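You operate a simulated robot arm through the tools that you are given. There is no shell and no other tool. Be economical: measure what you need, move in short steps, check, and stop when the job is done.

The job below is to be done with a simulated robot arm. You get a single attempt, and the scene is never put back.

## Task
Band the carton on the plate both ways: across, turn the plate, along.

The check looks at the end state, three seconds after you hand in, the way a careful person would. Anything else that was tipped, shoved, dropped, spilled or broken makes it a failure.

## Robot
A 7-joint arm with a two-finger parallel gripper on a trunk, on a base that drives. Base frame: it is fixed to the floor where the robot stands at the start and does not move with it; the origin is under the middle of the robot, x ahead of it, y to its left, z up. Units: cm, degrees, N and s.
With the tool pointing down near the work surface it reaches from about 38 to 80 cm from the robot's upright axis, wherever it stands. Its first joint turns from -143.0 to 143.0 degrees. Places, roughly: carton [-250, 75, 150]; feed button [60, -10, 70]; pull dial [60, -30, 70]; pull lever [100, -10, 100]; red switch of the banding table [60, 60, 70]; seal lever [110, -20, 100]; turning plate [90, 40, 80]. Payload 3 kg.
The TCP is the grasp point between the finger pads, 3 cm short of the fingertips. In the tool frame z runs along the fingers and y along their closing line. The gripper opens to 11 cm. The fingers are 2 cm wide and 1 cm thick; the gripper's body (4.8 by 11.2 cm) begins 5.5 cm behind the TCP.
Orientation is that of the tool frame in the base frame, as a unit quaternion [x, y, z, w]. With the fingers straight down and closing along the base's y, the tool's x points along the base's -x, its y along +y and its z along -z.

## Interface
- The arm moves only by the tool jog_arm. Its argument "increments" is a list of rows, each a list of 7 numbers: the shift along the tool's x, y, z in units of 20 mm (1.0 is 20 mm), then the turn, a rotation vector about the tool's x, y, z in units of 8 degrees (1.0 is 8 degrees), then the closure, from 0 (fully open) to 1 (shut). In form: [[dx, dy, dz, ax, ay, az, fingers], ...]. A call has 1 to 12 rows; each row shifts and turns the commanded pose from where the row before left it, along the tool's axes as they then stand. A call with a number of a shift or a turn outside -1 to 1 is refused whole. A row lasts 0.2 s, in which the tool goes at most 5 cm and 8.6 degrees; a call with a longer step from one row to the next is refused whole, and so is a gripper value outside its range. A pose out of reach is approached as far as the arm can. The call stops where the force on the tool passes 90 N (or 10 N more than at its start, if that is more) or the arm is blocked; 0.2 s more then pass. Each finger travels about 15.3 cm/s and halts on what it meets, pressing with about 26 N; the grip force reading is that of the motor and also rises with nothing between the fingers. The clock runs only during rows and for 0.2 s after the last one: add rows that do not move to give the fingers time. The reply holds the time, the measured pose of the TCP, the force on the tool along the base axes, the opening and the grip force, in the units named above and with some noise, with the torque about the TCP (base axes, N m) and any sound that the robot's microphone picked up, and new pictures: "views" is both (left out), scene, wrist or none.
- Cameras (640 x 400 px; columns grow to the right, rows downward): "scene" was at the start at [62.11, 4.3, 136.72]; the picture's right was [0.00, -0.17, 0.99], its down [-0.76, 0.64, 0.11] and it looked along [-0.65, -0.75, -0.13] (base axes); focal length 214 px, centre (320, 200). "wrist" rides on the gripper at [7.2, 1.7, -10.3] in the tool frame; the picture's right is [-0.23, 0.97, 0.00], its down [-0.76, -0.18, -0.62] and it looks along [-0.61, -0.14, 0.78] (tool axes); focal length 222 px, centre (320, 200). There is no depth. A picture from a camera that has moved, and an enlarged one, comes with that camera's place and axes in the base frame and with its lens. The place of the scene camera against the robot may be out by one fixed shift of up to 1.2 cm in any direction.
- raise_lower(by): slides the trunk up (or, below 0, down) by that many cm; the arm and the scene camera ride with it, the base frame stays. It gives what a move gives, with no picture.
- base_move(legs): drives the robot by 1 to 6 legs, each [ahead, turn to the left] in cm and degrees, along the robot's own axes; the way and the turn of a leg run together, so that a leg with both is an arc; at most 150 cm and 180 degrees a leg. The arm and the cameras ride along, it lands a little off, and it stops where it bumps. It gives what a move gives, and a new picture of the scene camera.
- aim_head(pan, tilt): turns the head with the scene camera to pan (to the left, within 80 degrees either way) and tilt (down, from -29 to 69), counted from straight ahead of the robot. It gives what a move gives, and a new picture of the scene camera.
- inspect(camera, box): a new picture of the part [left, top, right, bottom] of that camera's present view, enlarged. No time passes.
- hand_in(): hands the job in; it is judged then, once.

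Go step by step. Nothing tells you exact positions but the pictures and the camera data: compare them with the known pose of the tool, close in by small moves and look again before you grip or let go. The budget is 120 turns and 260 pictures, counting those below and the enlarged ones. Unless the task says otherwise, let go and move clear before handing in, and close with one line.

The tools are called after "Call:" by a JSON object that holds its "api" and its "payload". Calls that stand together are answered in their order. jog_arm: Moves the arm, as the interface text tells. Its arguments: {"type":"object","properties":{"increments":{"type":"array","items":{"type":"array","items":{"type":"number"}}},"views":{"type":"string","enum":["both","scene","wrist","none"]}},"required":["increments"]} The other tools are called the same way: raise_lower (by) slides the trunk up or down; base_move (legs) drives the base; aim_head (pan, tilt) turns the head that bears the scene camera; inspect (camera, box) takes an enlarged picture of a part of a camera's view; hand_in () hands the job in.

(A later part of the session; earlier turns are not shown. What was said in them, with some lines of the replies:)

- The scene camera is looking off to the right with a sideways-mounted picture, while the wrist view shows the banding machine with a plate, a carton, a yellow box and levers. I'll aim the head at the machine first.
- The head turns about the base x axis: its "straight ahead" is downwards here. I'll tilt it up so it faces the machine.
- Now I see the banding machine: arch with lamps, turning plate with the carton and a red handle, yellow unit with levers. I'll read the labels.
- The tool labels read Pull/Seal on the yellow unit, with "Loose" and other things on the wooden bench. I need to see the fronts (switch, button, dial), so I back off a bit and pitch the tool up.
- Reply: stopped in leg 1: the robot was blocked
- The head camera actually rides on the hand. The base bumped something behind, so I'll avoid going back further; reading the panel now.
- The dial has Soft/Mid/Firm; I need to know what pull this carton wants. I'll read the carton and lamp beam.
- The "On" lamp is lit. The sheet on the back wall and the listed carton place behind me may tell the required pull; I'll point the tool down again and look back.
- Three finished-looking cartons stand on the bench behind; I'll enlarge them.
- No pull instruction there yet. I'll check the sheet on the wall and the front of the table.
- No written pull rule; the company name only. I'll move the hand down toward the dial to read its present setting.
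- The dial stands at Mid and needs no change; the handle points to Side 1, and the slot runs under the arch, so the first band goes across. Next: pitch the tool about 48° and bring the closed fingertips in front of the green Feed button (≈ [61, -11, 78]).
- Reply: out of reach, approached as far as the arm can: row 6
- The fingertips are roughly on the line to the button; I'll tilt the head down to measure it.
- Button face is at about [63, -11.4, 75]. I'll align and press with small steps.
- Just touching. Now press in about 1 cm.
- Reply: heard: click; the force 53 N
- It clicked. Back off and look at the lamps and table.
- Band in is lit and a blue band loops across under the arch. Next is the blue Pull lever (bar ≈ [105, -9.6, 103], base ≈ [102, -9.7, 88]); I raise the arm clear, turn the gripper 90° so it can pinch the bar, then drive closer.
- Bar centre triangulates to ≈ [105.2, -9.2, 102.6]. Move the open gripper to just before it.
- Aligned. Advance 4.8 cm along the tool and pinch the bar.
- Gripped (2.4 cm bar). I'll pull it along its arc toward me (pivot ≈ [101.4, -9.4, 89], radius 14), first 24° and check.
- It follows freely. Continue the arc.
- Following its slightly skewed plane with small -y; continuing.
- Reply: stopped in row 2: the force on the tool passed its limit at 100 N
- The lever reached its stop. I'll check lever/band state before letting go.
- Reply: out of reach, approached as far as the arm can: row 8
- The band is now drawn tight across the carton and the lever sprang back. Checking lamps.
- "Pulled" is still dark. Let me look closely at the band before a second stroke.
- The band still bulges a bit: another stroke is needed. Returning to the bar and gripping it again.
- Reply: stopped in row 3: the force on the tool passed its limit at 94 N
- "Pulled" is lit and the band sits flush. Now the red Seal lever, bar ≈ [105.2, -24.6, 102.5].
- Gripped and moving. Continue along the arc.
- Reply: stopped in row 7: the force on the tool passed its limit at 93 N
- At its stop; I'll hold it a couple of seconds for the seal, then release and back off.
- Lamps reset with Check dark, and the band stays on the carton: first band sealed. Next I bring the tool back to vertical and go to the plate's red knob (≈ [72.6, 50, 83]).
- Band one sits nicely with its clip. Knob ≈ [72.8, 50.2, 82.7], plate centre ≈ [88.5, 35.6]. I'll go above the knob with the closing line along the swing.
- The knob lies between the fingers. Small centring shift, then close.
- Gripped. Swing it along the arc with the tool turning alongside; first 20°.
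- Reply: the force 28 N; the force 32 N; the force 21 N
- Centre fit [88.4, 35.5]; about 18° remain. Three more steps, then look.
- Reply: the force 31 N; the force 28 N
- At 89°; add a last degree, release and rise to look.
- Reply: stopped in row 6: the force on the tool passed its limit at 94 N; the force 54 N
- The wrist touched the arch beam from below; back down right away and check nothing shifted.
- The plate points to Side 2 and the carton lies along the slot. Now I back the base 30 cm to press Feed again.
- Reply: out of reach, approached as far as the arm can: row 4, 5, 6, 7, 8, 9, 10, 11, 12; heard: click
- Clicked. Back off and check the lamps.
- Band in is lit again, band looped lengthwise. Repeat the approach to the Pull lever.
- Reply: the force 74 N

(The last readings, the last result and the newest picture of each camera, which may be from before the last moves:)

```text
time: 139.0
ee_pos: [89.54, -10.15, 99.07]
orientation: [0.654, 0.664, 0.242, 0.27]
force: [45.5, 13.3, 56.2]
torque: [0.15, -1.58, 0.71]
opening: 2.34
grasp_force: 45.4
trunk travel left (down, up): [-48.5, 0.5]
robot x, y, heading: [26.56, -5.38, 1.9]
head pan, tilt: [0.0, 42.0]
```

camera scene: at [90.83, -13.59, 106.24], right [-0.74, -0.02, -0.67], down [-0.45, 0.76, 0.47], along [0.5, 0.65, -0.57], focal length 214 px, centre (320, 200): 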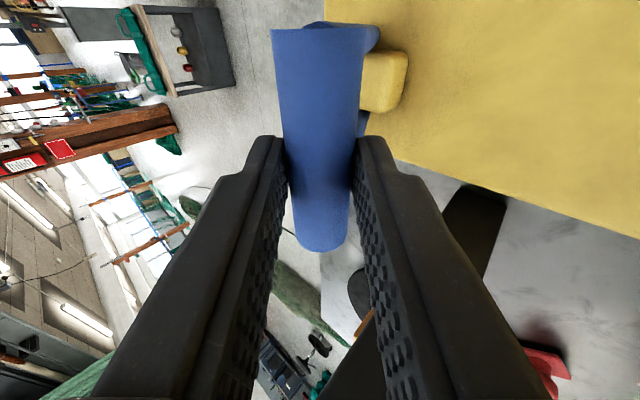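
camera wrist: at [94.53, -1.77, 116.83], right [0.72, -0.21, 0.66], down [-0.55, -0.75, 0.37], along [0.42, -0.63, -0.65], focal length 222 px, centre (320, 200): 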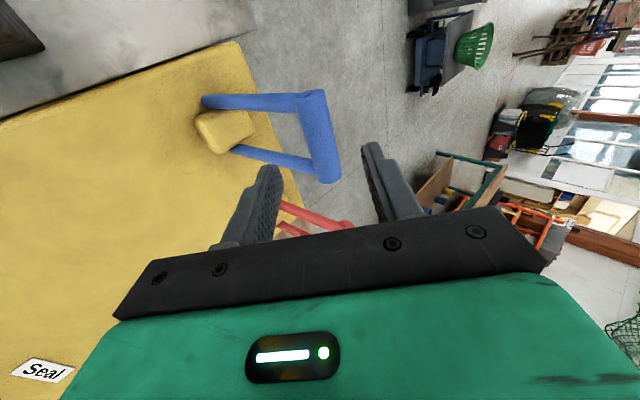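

First stroke at stop. Release, back off and check.

Call:
{"api": "jog_arm", "payload": {"increments": [[0, 0.25, 0, 0, 0, 0, 0.82], [0, 0, 0, 0, 0, 0, 0.5], [0, 0, 0, 0, 0, 0, 0.45], [0, 0, -1, 0, 0, 0, 0.45], [0, 0, -1, 0, 0, 0, 0.45], [0, 0, -1, 0, 0, 0, 0.45], [0, 0, -1, 0, 0, 0, 0.45], [0, 0, -1, 0, 0, 0, 0.45]], "views": "none"}}

Call:
{"api": "aim_head", "payload": {"pan": 50, "tilt": 50}}

Call:
{"api": "inspect", "payload": {"camera": "scene", "box": [220, 270, 340, 370]}}

Call:
{"api": "aim_head", "payload": {"pan": 0, "tilt": 42}}

Call:
{"api": "inspect", "payload": {"camera": "scene", "box": [270, 200, 450, 350]}}

```text
time: 140.8
ee_pos: [82.96, -9.96, 106.61]
orientation: [0.656, 0.663, 0.242, 0.267]
force: [0.4, -0.5, 0.2]
torque: [-0.02, -0.05, -0.02]
opening: 6.03
grasp_force: 0.1
trunk travel left (down, up): [-48.5, 0.5]
robot x, y, heading: [26.85, -5.02, 2.1]
head pan, tilt: [0.0, 42.0]
```

```text
time: 142.0
ee_pos: [82.99, -9.91, 106.57]
orientation: [0.656, 0.664, 0.241, 0.265]
force: [-0.2, -0.8, 0.6]
torque: [0.02, -0.01, 0.0]
opening: 6.03
grasp_force: 0.1
trunk travel left (down, up): [-48.5, 0.5]
robot x, y, heading: [26.46, -5.09, 2.1]
head pan, tilt: [50.0, 50.0]
camera scene: at [81.43, -12.24, 116.29], right [0.03, -0.03, -1.0], down [-0.76, 0.64, -0.05], along [0.64, 0.76, 0.0], focal length 214 px, centre (320, 200)
```

scene: 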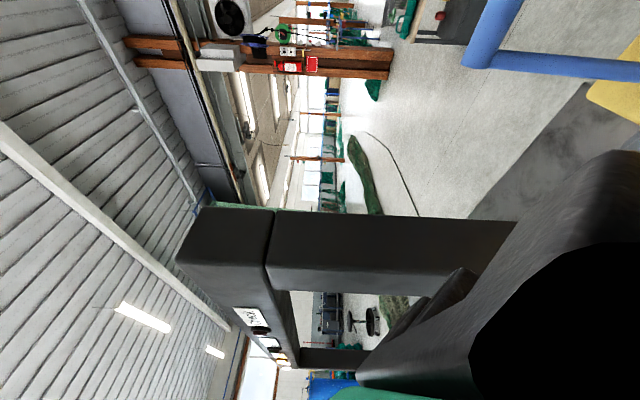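

```text
4.00 times, centred on (280, 320) of scene
camera zoom: at [81.43, -12.24, 116.29], right [0.03, -0.03, -1.0], down [-0.76, 0.64, -0.05], along [0.64, 0.76, 0.0], focal length 858 px, centre (480, -280)
```

zoom: 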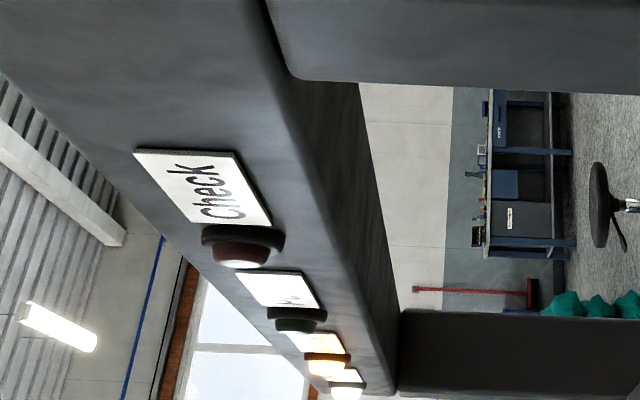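

```text
time: 143.2
ee_pos: [83.19, -9.83, 106.58]
orientation: [0.657, 0.664, 0.242, 0.265]
force: [0.8, 0.2, -0.6]
torque: [-0.01, -0.02, -0.01]
opening: 6.04
grasp_force: 0.1
trunk travel left (down, up): [-48.5, 0.5]
robot x, y, heading: [26.63, -5.29, 1.6]
head pan, tilt: [0.0, 42.0]
camera scene: at [79.34, -13.59, 109.86], right [-0.74, -0.02, -0.67], down [-0.45, 0.76, 0.47], along [0.5, 0.65, -0.57], focal length 214 px, centre (320, 200)
```

scene: 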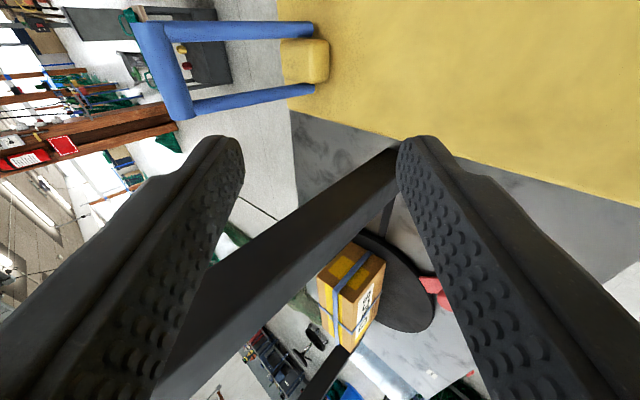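

```text
2.67 times, centred on (360, 275) of scene
camera zoom: at [79.34, -13.59, 109.86], right [-0.74, -0.02, -0.67], down [-0.45, 0.76, 0.47], along [0.5, 0.65, -0.57], focal length 572 px, centre (213, 0)
```

zoom: 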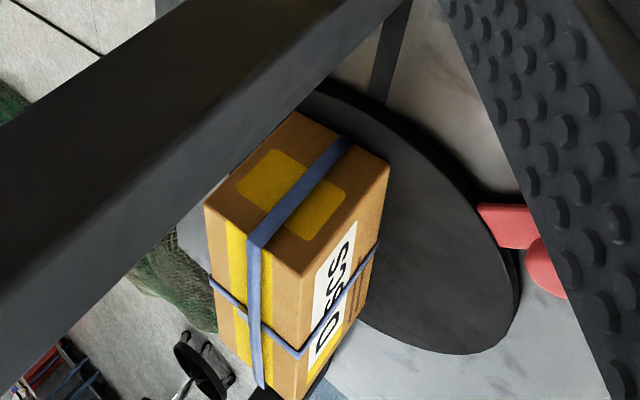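

Same as before, a second stroke is needed.

Call:
{"api": "jog_arm", "payload": {"increments": [[0.03, 0.856, 0.634, 0, 0, 0, 0.5], [0.03, 0.856, 0.634, 0, 0, 0, 0.5], [0.03, 0.856, 0.634, 0, 0, 0, 0.5], [0.03, 0.856, 0.634, 0, 0, 0, 0.5], [0.03, 0.856, 0.634, 0, 0, 0, 0.5], [0.03, 0.856, 0.634, 0, 0, 0, 0.5], [0.03, 0.856, 0.634, 0, 0, 0, 0.5], [0.03, 0.856, 0.634, 0, 0, 0, 0.5], [0, 0, 0, 0, 0, 0, 0.5]], "views": "scene"}}

```text
time: 145.2
ee_pos: [99.99, -9.34, 107.87]
orientation: [0.656, 0.664, 0.242, 0.265]
force: [-0.5, -0.4, 0.0]
torque: [-0.01, -0.01, -0.01]
opening: 5.54
grasp_force: 0.0
trunk travel left (down, up): [-48.5, 0.5]
robot x, y, heading: [26.97, -5.08, 1.7]
head pan, tilt: [0.0, 42.0]
camera scene: at [96.19, -13.17, 111.27], right [-0.74, -0.02, -0.67], down [-0.45, 0.76, 0.47], along [0.5, 0.65, -0.58], focal length 214 px, centre (320, 200)
```

scene: 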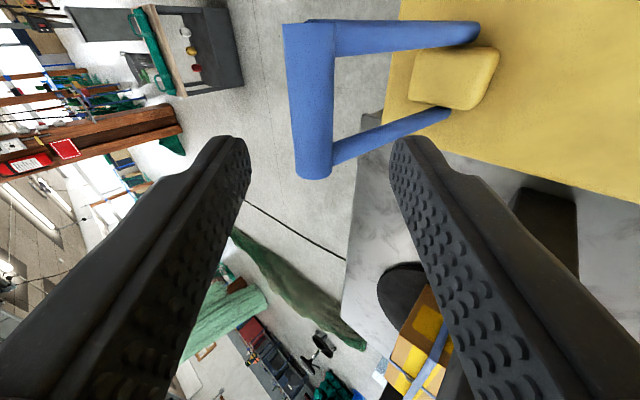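

Call:
{"api": "jog_arm", "payload": {"increments": [[0, 0.1, 1, 0, 0, 0, 0.5], [0, 0.05, 1, 0, 0, 0, 0.5], [0, 0, 1, 0, 0, 0, 0.5], [0, 0, 0, 0, 0, 0, 0.8], [0, 0, 0, 0, 0, 0, 0.82], [-0.03, -0.418, -0.594, 0, 0, 0, 0.82], [-0.03, -0.479, -0.542, 0, 0, 0, 0.82], [-0.03, -0.533, -0.497, 0, 0, 0, 0.82], [-0.03, -0.58, -0.43, 0, 0, 0, 0.82], [-0.03, -0.626, -0.372, 0, 0, 0, 0.82], [-0.03, -0.661, -0.303, 0, 0, 0, 0.82], [-0.03, -0.686, -0.23, 0, 0, 0, 0.82]], "views": "scene"}}

Call:
{"api": "jog_arm", "payload": {"increments": [[-0.03, -0.711, -0.159, 0, 0, 0, 0.82], [-0.03, -0.718, -0.085, 0, 0, 0, 0.82], [-0.03, -0.728, -0.006, 0, 0, 0, 0.82], [0, -0.36, 0.02, 0, 0, 0, 0.82], [0, -0.3, 0.03, 0, 0, 0, 0.82], [0, -0.25, 0.03, 0, 0, 0, 0.82], [0, -0.25, 0.04, 0, 0, 0, 0.82], [0, 0, 0, 0, 0, 0, 0.82]], "views": "none"}}

```text
time: 147.8
ee_pos: [94.32, -10.03, 102.83]
orientation: [0.657, 0.664, 0.242, 0.264]
force: [4.9, -3.2, 1.4]
torque: [-0.22, -0.49, 0.34]
opening: 2.37
grasp_force: 45.2
trunk travel left (down, up): [-48.5, 0.5]
robot x, y, heading: [26.7, -5.29, 1.7]
head pan, tilt: [0.0, 42.0]
camera scene: at [90.67, -13.83, 106.18], right [-0.74, -0.02, -0.67], down [-0.45, 0.76, 0.47], along [0.5, 0.65, -0.57], focal length 214 px, centre (320, 200)
```

scene: 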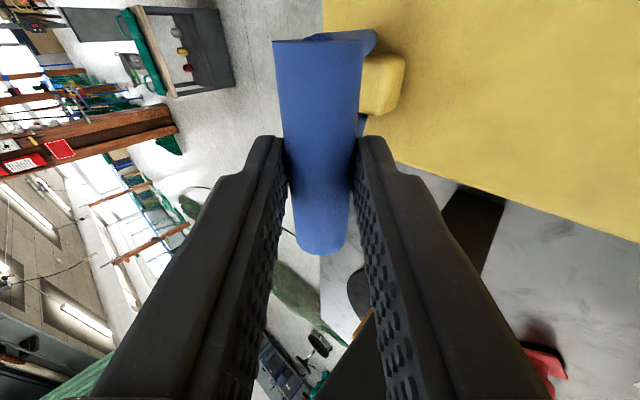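

```text
time: 149.7
ee_pos: [89.51, -10.39, 99.24]
orientation: [0.651, 0.665, 0.244, 0.272]
force: [11.8, 8.4, 15.5]
torque: [0.33, -0.5, 0.48]
opening: 2.36
grasp_force: 44.8
trunk travel left (down, up): [-48.5, 0.5]
robot x, y, heading: [26.9, -4.91, 1.8]
head pan, tilt: [0.0, 42.0]
stopped in row 8: the force on the tool passed its limit at 92 N (the readings are from after the stop); the commanded pose is now the measured one
```

Full stroke. Release and check the lamps.

Call:
{"api": "jog_arm", "payload": {"increments": [[0, 0, 0, 0, 0, 0, 0.5], [0, 0, 0, 0, 0, 0, 0.45], [0, 0, -1, 0, 0, 0, 0.45], [0, 0, -1, 0, 0, 0, 0.45], [0, 0, -1, 0, 0, 0, 0.45], [0, 0, -1, 0, 0, 0, 0.45], [0, 0, -1, 0, 0, 0, 0.45]], "views": "none"}}

Call:
{"api": "aim_head", "payload": {"pan": 50, "tilt": 50}}

Call:
{"api": "inspect", "payload": {"camera": "scene", "box": [220, 270, 340, 370]}}

Call:
{"api": "aim_head", "payload": {"pan": 0, "tilt": 42}}

Call:
{"api": "inspect", "payload": {"camera": "scene", "box": [270, 200, 450, 350]}}

```text
time: 151.3
ee_pos: [82.62, -10.06, 106.42]
orientation: [0.653, 0.664, 0.243, 0.271]
force: [-0.1, 0.2, -0.4]
torque: [0.0, 0.01, 0.03]
opening: 6.08
grasp_force: 0.0
trunk travel left (down, up): [-48.5, 0.5]
robot x, y, heading: [26.52, -5.32, 1.7]
head pan, tilt: [0.0, 42.0]
```

```text
time: 152.5
ee_pos: [82.72, -10.09, 106.43]
orientation: [0.652, 0.665, 0.244, 0.271]
force: [0.2, 0.9, 0.5]
torque: [0.04, -0.01, -0.02]
opening: 6.06
grasp_force: 0.1
trunk travel left (down, up): [-48.5, 0.5]
robot x, y, heading: [26.93, -5.05, 1.9]
head pan, tilt: [50.0, 50.0]
camera scene: at [80.98, -12.38, 116.17], right [0.05, -0.04, -1.0], down [-0.77, 0.64, -0.06], along [0.64, 0.77, 0.0], focal length 214 px, centre (320, 200)
```

scene: 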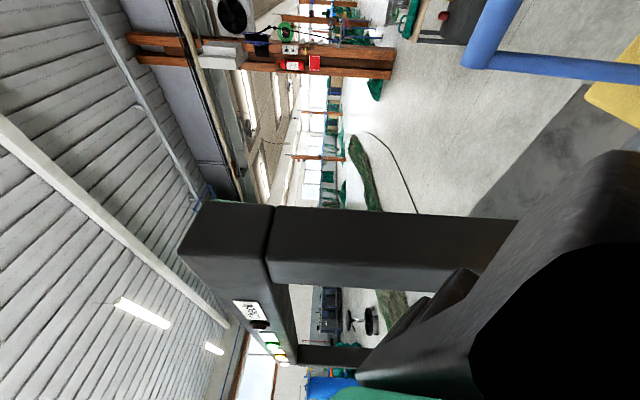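

```text
4.00 times, centred on (280, 320) of scene
camera zoom: at [80.98, -12.38, 116.17], right [0.05, -0.04, -1.0], down [-0.77, 0.64, -0.06], along [0.64, 0.77, 0.0], focal length 858 px, centre (480, -280)
```

zoom: 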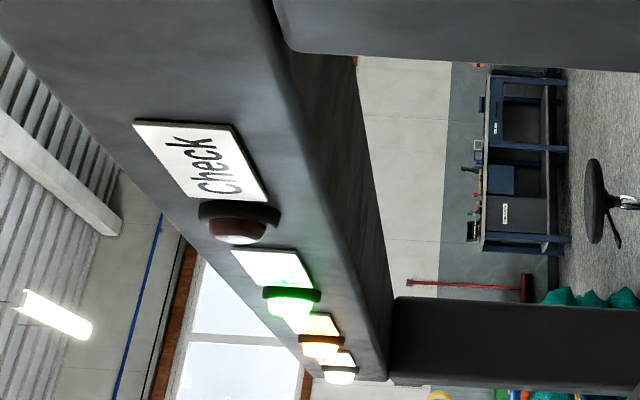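

```text
time: 153.7
ee_pos: [82.64, -9.97, 106.39]
orientation: [0.653, 0.664, 0.244, 0.271]
force: [1.0, -0.3, 0.0]
torque: [-0.02, 0.02, -0.01]
opening: 6.05
grasp_force: 0.0
trunk travel left (down, up): [-48.5, 0.5]
robot x, y, heading: [26.61, -5.19, 1.8]
head pan, tilt: [0.0, 42.0]
camera scene: at [78.97, -13.77, 109.74], right [-0.73, -0.03, -0.68], down [-0.46, 0.76, 0.46], along [0.5, 0.65, -0.57], focal length 214 px, centre (320, 200)
```

scene: 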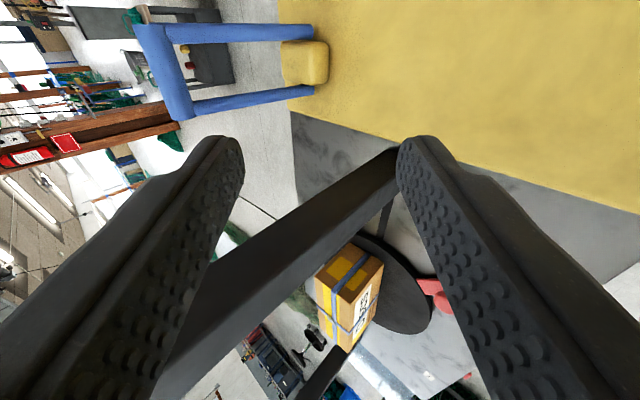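

```text
2.67 times, centred on (360, 275) of scene
camera zoom: at [78.97, -13.77, 109.74], right [-0.73, -0.03, -0.68], down [-0.46, 0.76, 0.46], along [0.5, 0.65, -0.57], focal length 572 px, centre (213, 0)
```

zoom: 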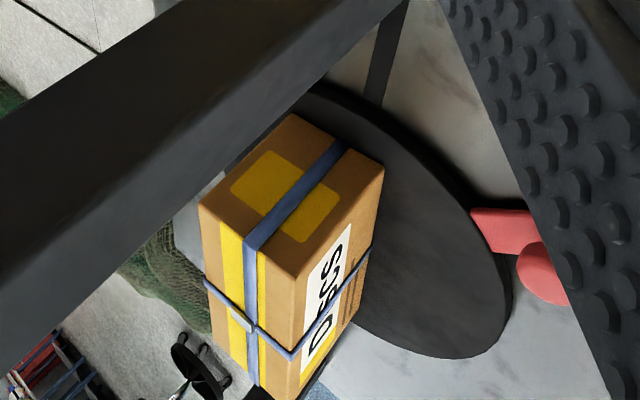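

"Pulled" lit, Check dark. Now the Seal lever again.

Call:
{"api": "jog_arm", "payload": {"increments": [[-0.912, 0.866, 0.637, 0, 0, 0, 0.5], [-0.912, 0.866, 0.637, 0, 0, 0, 0.5], [-0.912, 0.866, 0.637, 0, 0, 0, 0.5], [-0.912, 0.866, 0.637, 0, 0, 0, 0.5], [-0.912, 0.866, 0.637, 0, 0, 0, 0.5], [-0.912, 0.866, 0.637, 0, 0, 0, 0.5], [-0.912, 0.866, 0.637, 0, 0, 0, 0.5], [-0.912, 0.866, 0.637, 0, 0, 0, 0.5], [0, 0, 0, 0, 0, 0, 0.5]]}}

```text
time: 155.7
ee_pos: [99.84, -24.5, 109.01]
orientation: [0.653, 0.664, 0.244, 0.271]
force: [0.1, -0.7, 0.0]
torque: [0.05, -0.04, 0.0]
opening: 5.47
grasp_force: 0.1
trunk travel left (down, up): [-48.5, 0.5]
robot x, y, heading: [26.44, -5.39, 2.0]
head pan, tilt: [0.0, 42.0]
camera scene: at [96.2, -28.35, 112.36], right [-0.74, -0.03, -0.68], down [-0.45, 0.76, 0.46], along [0.5, 0.65, -0.57], focal length 214 px, centre (320, 200)
camera wrist: at [94.07, -17.12, 117.56], right [0.72, -0.2, 0.67], down [-0.55, -0.75, 0.37], along [0.43, -0.63, -0.65], focal length 222 px, centre (320, 200)
```

scene: 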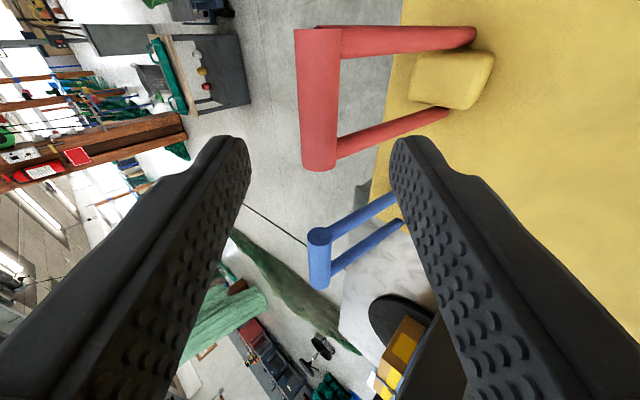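
wrist: 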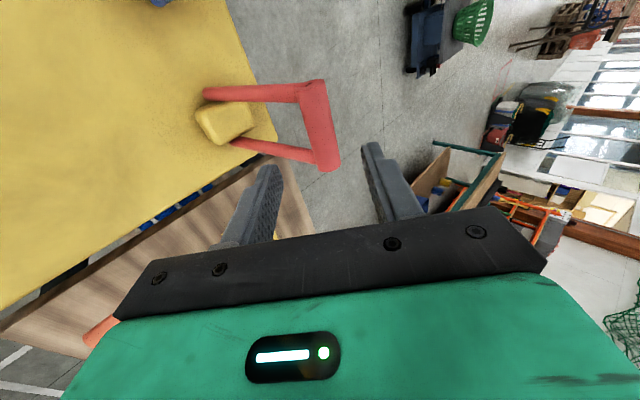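

Call:
{"api": "jog_arm", "payload": {"increments": [[0, 0, 0.885, 0, 0, 0, 0.5], [0, 0, 0.885, 0, 0, 0, 0.5], [0, 0, 0.885, 0, 0, 0, 0.5], [0, 0, 0.885, 0, 0, 0, 0.5], [0, 0, 0, 0, 0, 0, 0.8], [0, 0, 0, 0, 0, 0, 0.82], [-0.03, -0.41, -0.6, 0, 0, 0, 0.82], [-0.03, -0.47, -0.55, 0, 0, 0, 0.82], [-0.03, -0.525, -0.506, 0, 0, 0, 0.82], [-0.03, -0.573, -0.44, 0, 0, 0, 0.82], [-0.03, -0.62, -0.382, 0, 0, 0, 0.82], [-0.03, -0.657, -0.314, 0, 0, 0, 0.82]], "views": "scene"}}

Call:
{"api": "jog_arm", "payload": {"increments": [[-0.03, -0.683, -0.242, 0, 0, 0, 0.82], [-0.03, -0.71, -0.17, 0, 0, 0, 0.82], [-0.03, -0.717, -0.097, 0, 0, 0, 0.82], [-0.03, -0.729, -0.018, 0, 0, 0, 0.82], [0, -0.36, 0.02, 0, 0, 0, 0.82], [0, -0.3, 0.03, 0, 0, 0, 0.82], [0, -0.25, 0.03, 0, 0, 0, 0.82], [0, -0.25, 0.04, 0, 0, 0, 0.82], [0, 0, 0, 0, 0, 0, 0.82], [0, 0, 0, 0, 0, 0, 0.82]], "views": "none"}}

```text
time: 158.3
ee_pos: [96.15, -25.04, 103.28]
orientation: [0.653, 0.665, 0.244, 0.27]
force: [14.3, -3.1, -25.5]
torque: [0.2, 0.06, 0.24]
opening: 2.35
grasp_force: 44.7
trunk travel left (down, up): [-48.5, 0.5]
robot x, y, heading: [27.0, -5.0, 1.5]
head pan, tilt: [0.0, 42.0]
camera scene: at [92.49, -28.86, 106.6], right [-0.74, -0.03, -0.68], down [-0.45, 0.76, 0.46], along [0.5, 0.65, -0.57], focal length 214 px, centre (320, 200)
```

scene: 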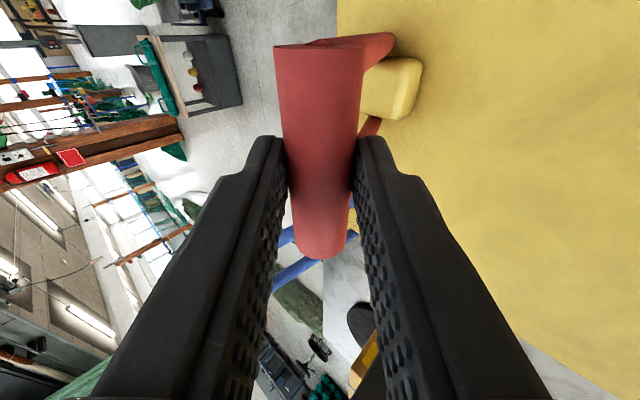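

```text
time: 160.2
ee_pos: [90.0, -25.59, 99.41]
orientation: [0.649, 0.665, 0.245, 0.276]
force: [8.0, 0.1, 9.7]
torque: [0.17, -0.3, 0.07]
opening: 2.61
grasp_force: 5.7
trunk travel left (down, up): [-48.5, 0.5]
robot x, y, heading: [26.53, -4.8, 1.6]
head pan, tilt: [0.0, 42.0]
stopped in row 9: the force on the tool passed its limit at 92 N (the readings are from after the stop); the commanded pose is now the measured one
```

At the stop; hold briefly as before, release, back off and verify.

Call:
{"api": "jog_arm", "payload": {"increments": [[0, 0, 0, 0, 0, 0, 0.82], [0, 0, 0, 0, 0, 0, 0.82], [0, 0, 0, 0, 0, 0, 0.82], [0, 0, 0, 0, 0, 0, 0.82], [0, 0, 0, 0, 0, 0, 0.82], [0, 0, 0, 0, 0, 0, 0.82], [0, 0, 0, 0, 0, 0, 0.82], [0, 0, 0, 0, 0, 0, 0.82]], "views": "none"}}

Call:
{"api": "jog_arm", "payload": {"increments": [[0, 0, 0, 0, 0, 0, 0.5], [0, 0, 0, 0, 0, 0, 0.45], [0, 0, -1, 0, 0, 0, 0.45], [0, 0, -1, 0, 0, 0, 0.45], [0, 0, -1, 0, 0, 0, 0.45], [0, 0, -1, 0, 0, 0, 0.45], [0, 0, -1, 0, 0, 0, 0.45]], "views": "none"}}

Call:
{"api": "aim_head", "payload": {"pan": 42, "tilt": 45}}

Call:
{"api": "inspect", "payload": {"camera": "scene", "box": [220, 330, 340, 400]}}

Call:
{"api": "base_move", "payload": {"legs": [[-31, 0]]}}

Call:
{"api": "aim_head", "payload": {"pan": 20, "tilt": 45}}

```text
time: 162.0
ee_pos: [89.89, -25.47, 99.29]
orientation: [0.648, 0.666, 0.246, 0.275]
force: [9.2, 4.9, 10.7]
torque: [0.04, -0.37, 0.07]
opening: 2.73
grasp_force: 7.3
trunk travel left (down, up): [-48.5, 0.5]
robot x, y, heading: [26.88, -5.35, 1.8]
head pan, tilt: [0.0, 42.0]
```

```text
time: 163.6
ee_pos: [82.91, -25.3, 106.49]
orientation: [0.649, 0.665, 0.245, 0.276]
force: [0.4, 0.4, 0.0]
torque: [0.01, -0.03, 0.04]
opening: 6.07
grasp_force: 0.0
trunk travel left (down, up): [-48.5, 0.5]
robot x, y, heading: [26.6, -4.97, 1.8]
head pan, tilt: [0.0, 42.0]
```

```text
time: 164.7
ee_pos: [82.82, -25.22, 106.4]
orientation: [0.65, 0.665, 0.245, 0.274]
force: [-0.3, 0.0, -0.6]
torque: [0.01, 0.04, 0.02]
opening: 6.06
grasp_force: 0.1
trunk travel left (down, up): [-48.5, 0.5]
robot x, y, heading: [26.53, -4.86, 2.0]
head pan, tilt: [42.0, 45.0]
camera scene: at [81.59, -28.26, 115.22], right [-0.08, -0.05, -1.0], down [-0.71, 0.7, 0.03], along [0.7, 0.71, -0.09], focal length 214 px, centre (320, 200)
```

scene: 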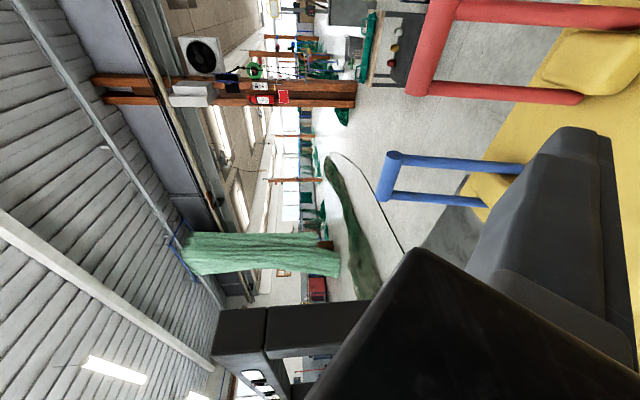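

```text
5.33 times, centred on (280, 365) of scene
camera zoom: at [81.59, -28.26, 115.22], right [-0.08, -0.05, -1.0], down [-0.71, 0.7, 0.03], along [0.7, 0.71, -0.09], focal length 1144 px, centre (533, -680)
```

zoom: 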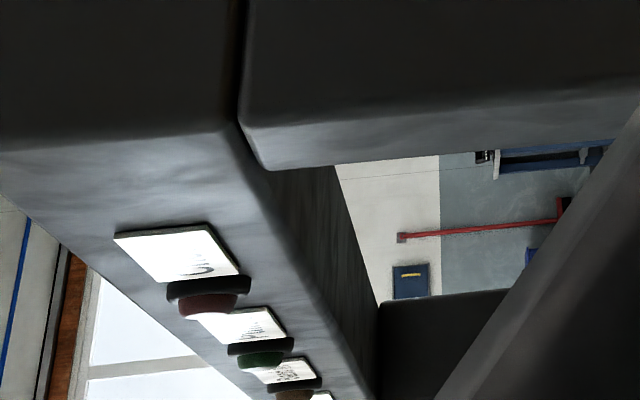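

```text
time: 166.8
ee_pos: [52.12, -26.38, 106.46]
orientation: [0.65, 0.665, 0.245, 0.276]
force: [-0.1, 0.3, 0.4]
torque: [-0.01, -0.01, -0.04]
opening: 6.04
grasp_force: 0.0
trunk travel left (down, up): [-48.5, 0.5]
robot x, y, heading: [-3.9, -6.01, 1.3]
head pan, tilt: [42.0, 45.0]
camera scene: at [50.72, -29.38, 115.23], right [-0.08, -0.05, -1.0], down [-0.71, 0.71, 0.03], along [0.7, 0.71, -0.09], focal length 214 px, centre (320, 200)
```

scene: 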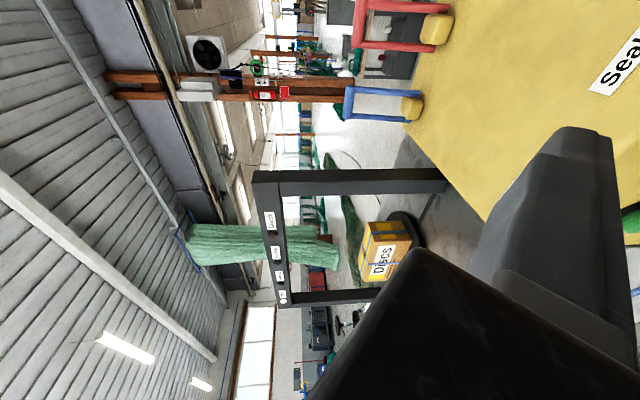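

```text
time: 167.6
ee_pos: [52.05, -26.36, 106.5]
orientation: [0.65, 0.665, 0.245, 0.276]
force: [1.1, 0.6, 0.2]
torque: [0.0, 0.03, 0.0]
opening: 6.05
grasp_force: 0.0
trunk travel left (down, up): [-48.5, 0.5]
robot x, y, heading: [-4.09, -6.15, 1.6]
head pan, tilt: [20.0, 45.0]
camera scene: at [49.87, -29.53, 112.3], right [-0.45, -0.04, -0.89], down [-0.63, 0.72, 0.28], along [0.63, 0.69, -0.35], focal length 214 px, centre (320, 200)
```

scene: 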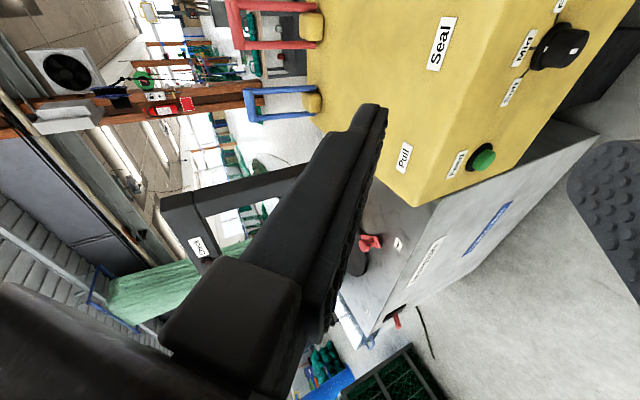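

Lamps are reset and Check is dark. I'll verify both bands up close, and look at what the base bumped behind earlier.

Call:
{"api": "aim_head", "payload": {"pan": 42, "tilt": 45}}

Call:
{"api": "inspect", "payload": {"camera": "scene", "box": [340, 190, 440, 290]}}

Call:
{"api": "inspect", "payload": {"camera": "scene", "box": [250, 170, 330, 320]}}

Call:
{"api": "jog_arm", "payload": {"increments": [[0, 0, 0, 0, 0, -1, 0.3], [0, 0, 0, 0, 0, -1, 0.3], [0, 0, 0, 0, 0, -1, 0.3], [0, 0, 0, 0, 0, -1, 0.3], [0, 0, 0, 0, 0, -1, 0.3], [0, 0, 0, 0, 0, -1, 0.3], [0, 0, 0, 0, 0, -1, 0.3], [0, 0, 0, 0, 0, -1, 0.3], [0, 0, 0, 0, 0, -1, 0.3], [0, 0, 0, 0, 0, -1, 0.3], [0, 0, 0, 0, 0, -1, 0.3], [0, 0, 0, 0, 0, -0.2, 0.3]], "views": "none"}}

Call:
{"api": "jog_arm", "payload": {"increments": [[0, 0.5, 0, 0, 1, 0, 0.3], [0, 1, 0, 0, 1, 0, 0.3], [0, 1, 0, 0, 1, 0, 0.3], [0, 1, 0, 0, 1, 0, 0.3], [0, 1, 0, 0, 1, 0, 0.3], [0, 1, 0, 0, 0, 0, 0.3], [0, 1, 0, 0, 0, 0, 0.3], [0, 1, 0, 0, 0, 0, 0.3], [0, 1, 0, 0, 0, 0, 0.3], [0, 1, 0, 0, 0, 0, 0.3], [0, 1, 0, 0, 0, 0, 0.3], [0, 1, 0, 0, 0, 0, 0.3]], "views": "none"}}

Call:
{"api": "aim_head", "payload": {"pan": 10, "tilt": 40}}

```text
time: 168.5
ee_pos: [52.04, -26.24, 106.56]
orientation: [0.65, 0.665, 0.245, 0.276]
force: [-0.1, 0.7, 0.0]
torque: [0.0, -0.01, -0.02]
opening: 6.02
grasp_force: 0.2
trunk travel left (down, up): [-48.5, 0.5]
robot x, y, heading: [-4.21, -6.1, 1.5]
head pan, tilt: [42.0, 45.0]
camera scene: at [50.71, -29.38, 115.27], right [-0.08, -0.05, -1.0], down [-0.71, 0.71, 0.03], along [0.7, 0.71, -0.09], focal length 214 px, centre (320, 200)
```

scene: 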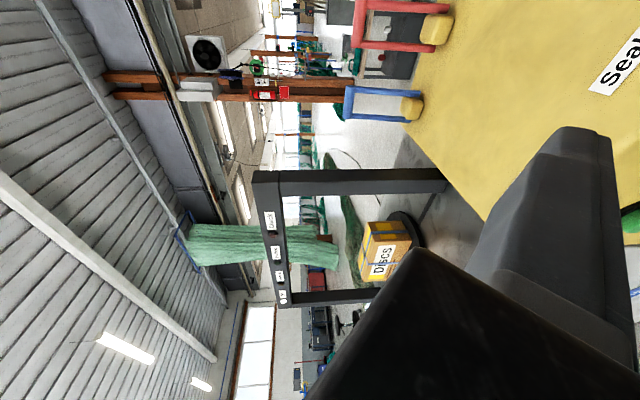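

```text
4.00 times, centred on (390, 240) of scene
camera zoom: at [50.71, -29.38, 115.27], right [-0.08, -0.05, -1.0], down [-0.71, 0.71, 0.03], along [0.7, 0.71, -0.09], focal length 858 px, centre (40, 40)
```

zoom: 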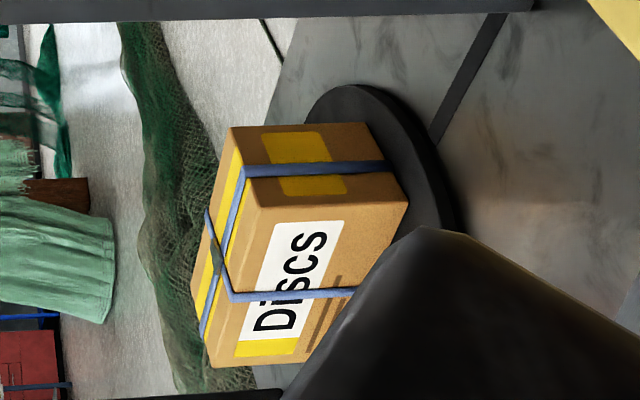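

```text
2.67 times, centred on (290, 245) of scene
camera zoom: at [50.71, -29.38, 115.27], right [-0.08, -0.05, -1.0], down [-0.71, 0.71, 0.03], along [0.7, 0.71, -0.09], focal length 572 px, centre (400, 80)
```

zoom: 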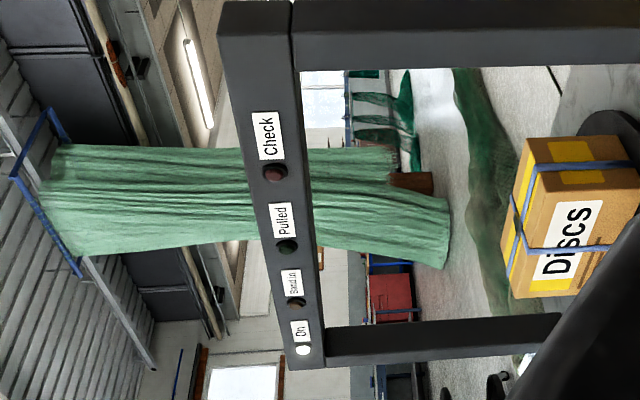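

```text
time: 171.1
ee_pos: [52.08, -26.37, 106.59]
orientation: [-0.008, 0.929, -0.02, 0.369]
force: [-0.3, -0.2, 0.4]
torque: [0.01, -0.02, 0.02]
opening: 7.7
grasp_force: 0.1
trunk travel left (down, up): [-48.5, 0.5]
robot x, y, heading: [-4.08, -6.19, 1.6]
head pan, tilt: [42.0, 45.0]
```

```text
time: 173.7
ee_pos: [52.07, -3.4, 105.65]
orientation: [0.001, 0.999, -0.022, 0.028]
force: [0.5, -0.1, -0.2]
torque: [0.03, 0.03, 0.01]
opening: 7.73
grasp_force: 0.1
trunk travel left (down, up): [-48.5, 0.5]
robot x, y, heading: [-4.05, -5.82, 1.6]
head pan, tilt: [42.0, 45.0]
```

```text
time: 174.6
ee_pos: [52.04, -3.46, 105.64]
orientation: [0.0, 0.999, -0.022, 0.028]
force: [0.6, 0.2, -0.8]
torque: [0.02, -0.01, -0.01]
opening: 7.72
grasp_force: 0.0
trunk travel left (down, up): [-48.5, 0.5]
robot x, y, heading: [-4.58, -6.07, 1.7]
head pan, tilt: [10.0, 40.0]
camera scene: at [55.89, -1.32, 110.21], right [0.01, -0.99, -0.13], down [-0.8, -0.09, 0.59], along [-0.6, 0.1, -0.79], focal length 214 px, centre (320, 200)
```

scene: 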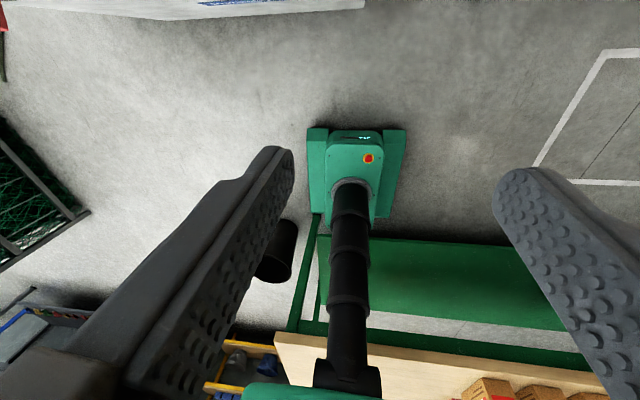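

Both bands cross cleanly on the carton, the lamps show only On, the bin and bench cartons are upright, and the arm is clear. Handing in.

Call:
{"api": "hand_in", "payload": {}}

```text
The job is handed in.
```

The carton is banded across, the plate was turned to Side 2, and it is banded along; both bands are pulled and sealed. The arm is clear, with two contacts along the way: the base backed into something once, and the wrist touched the arch beam. Nothing looked tipped or moved afterwards.
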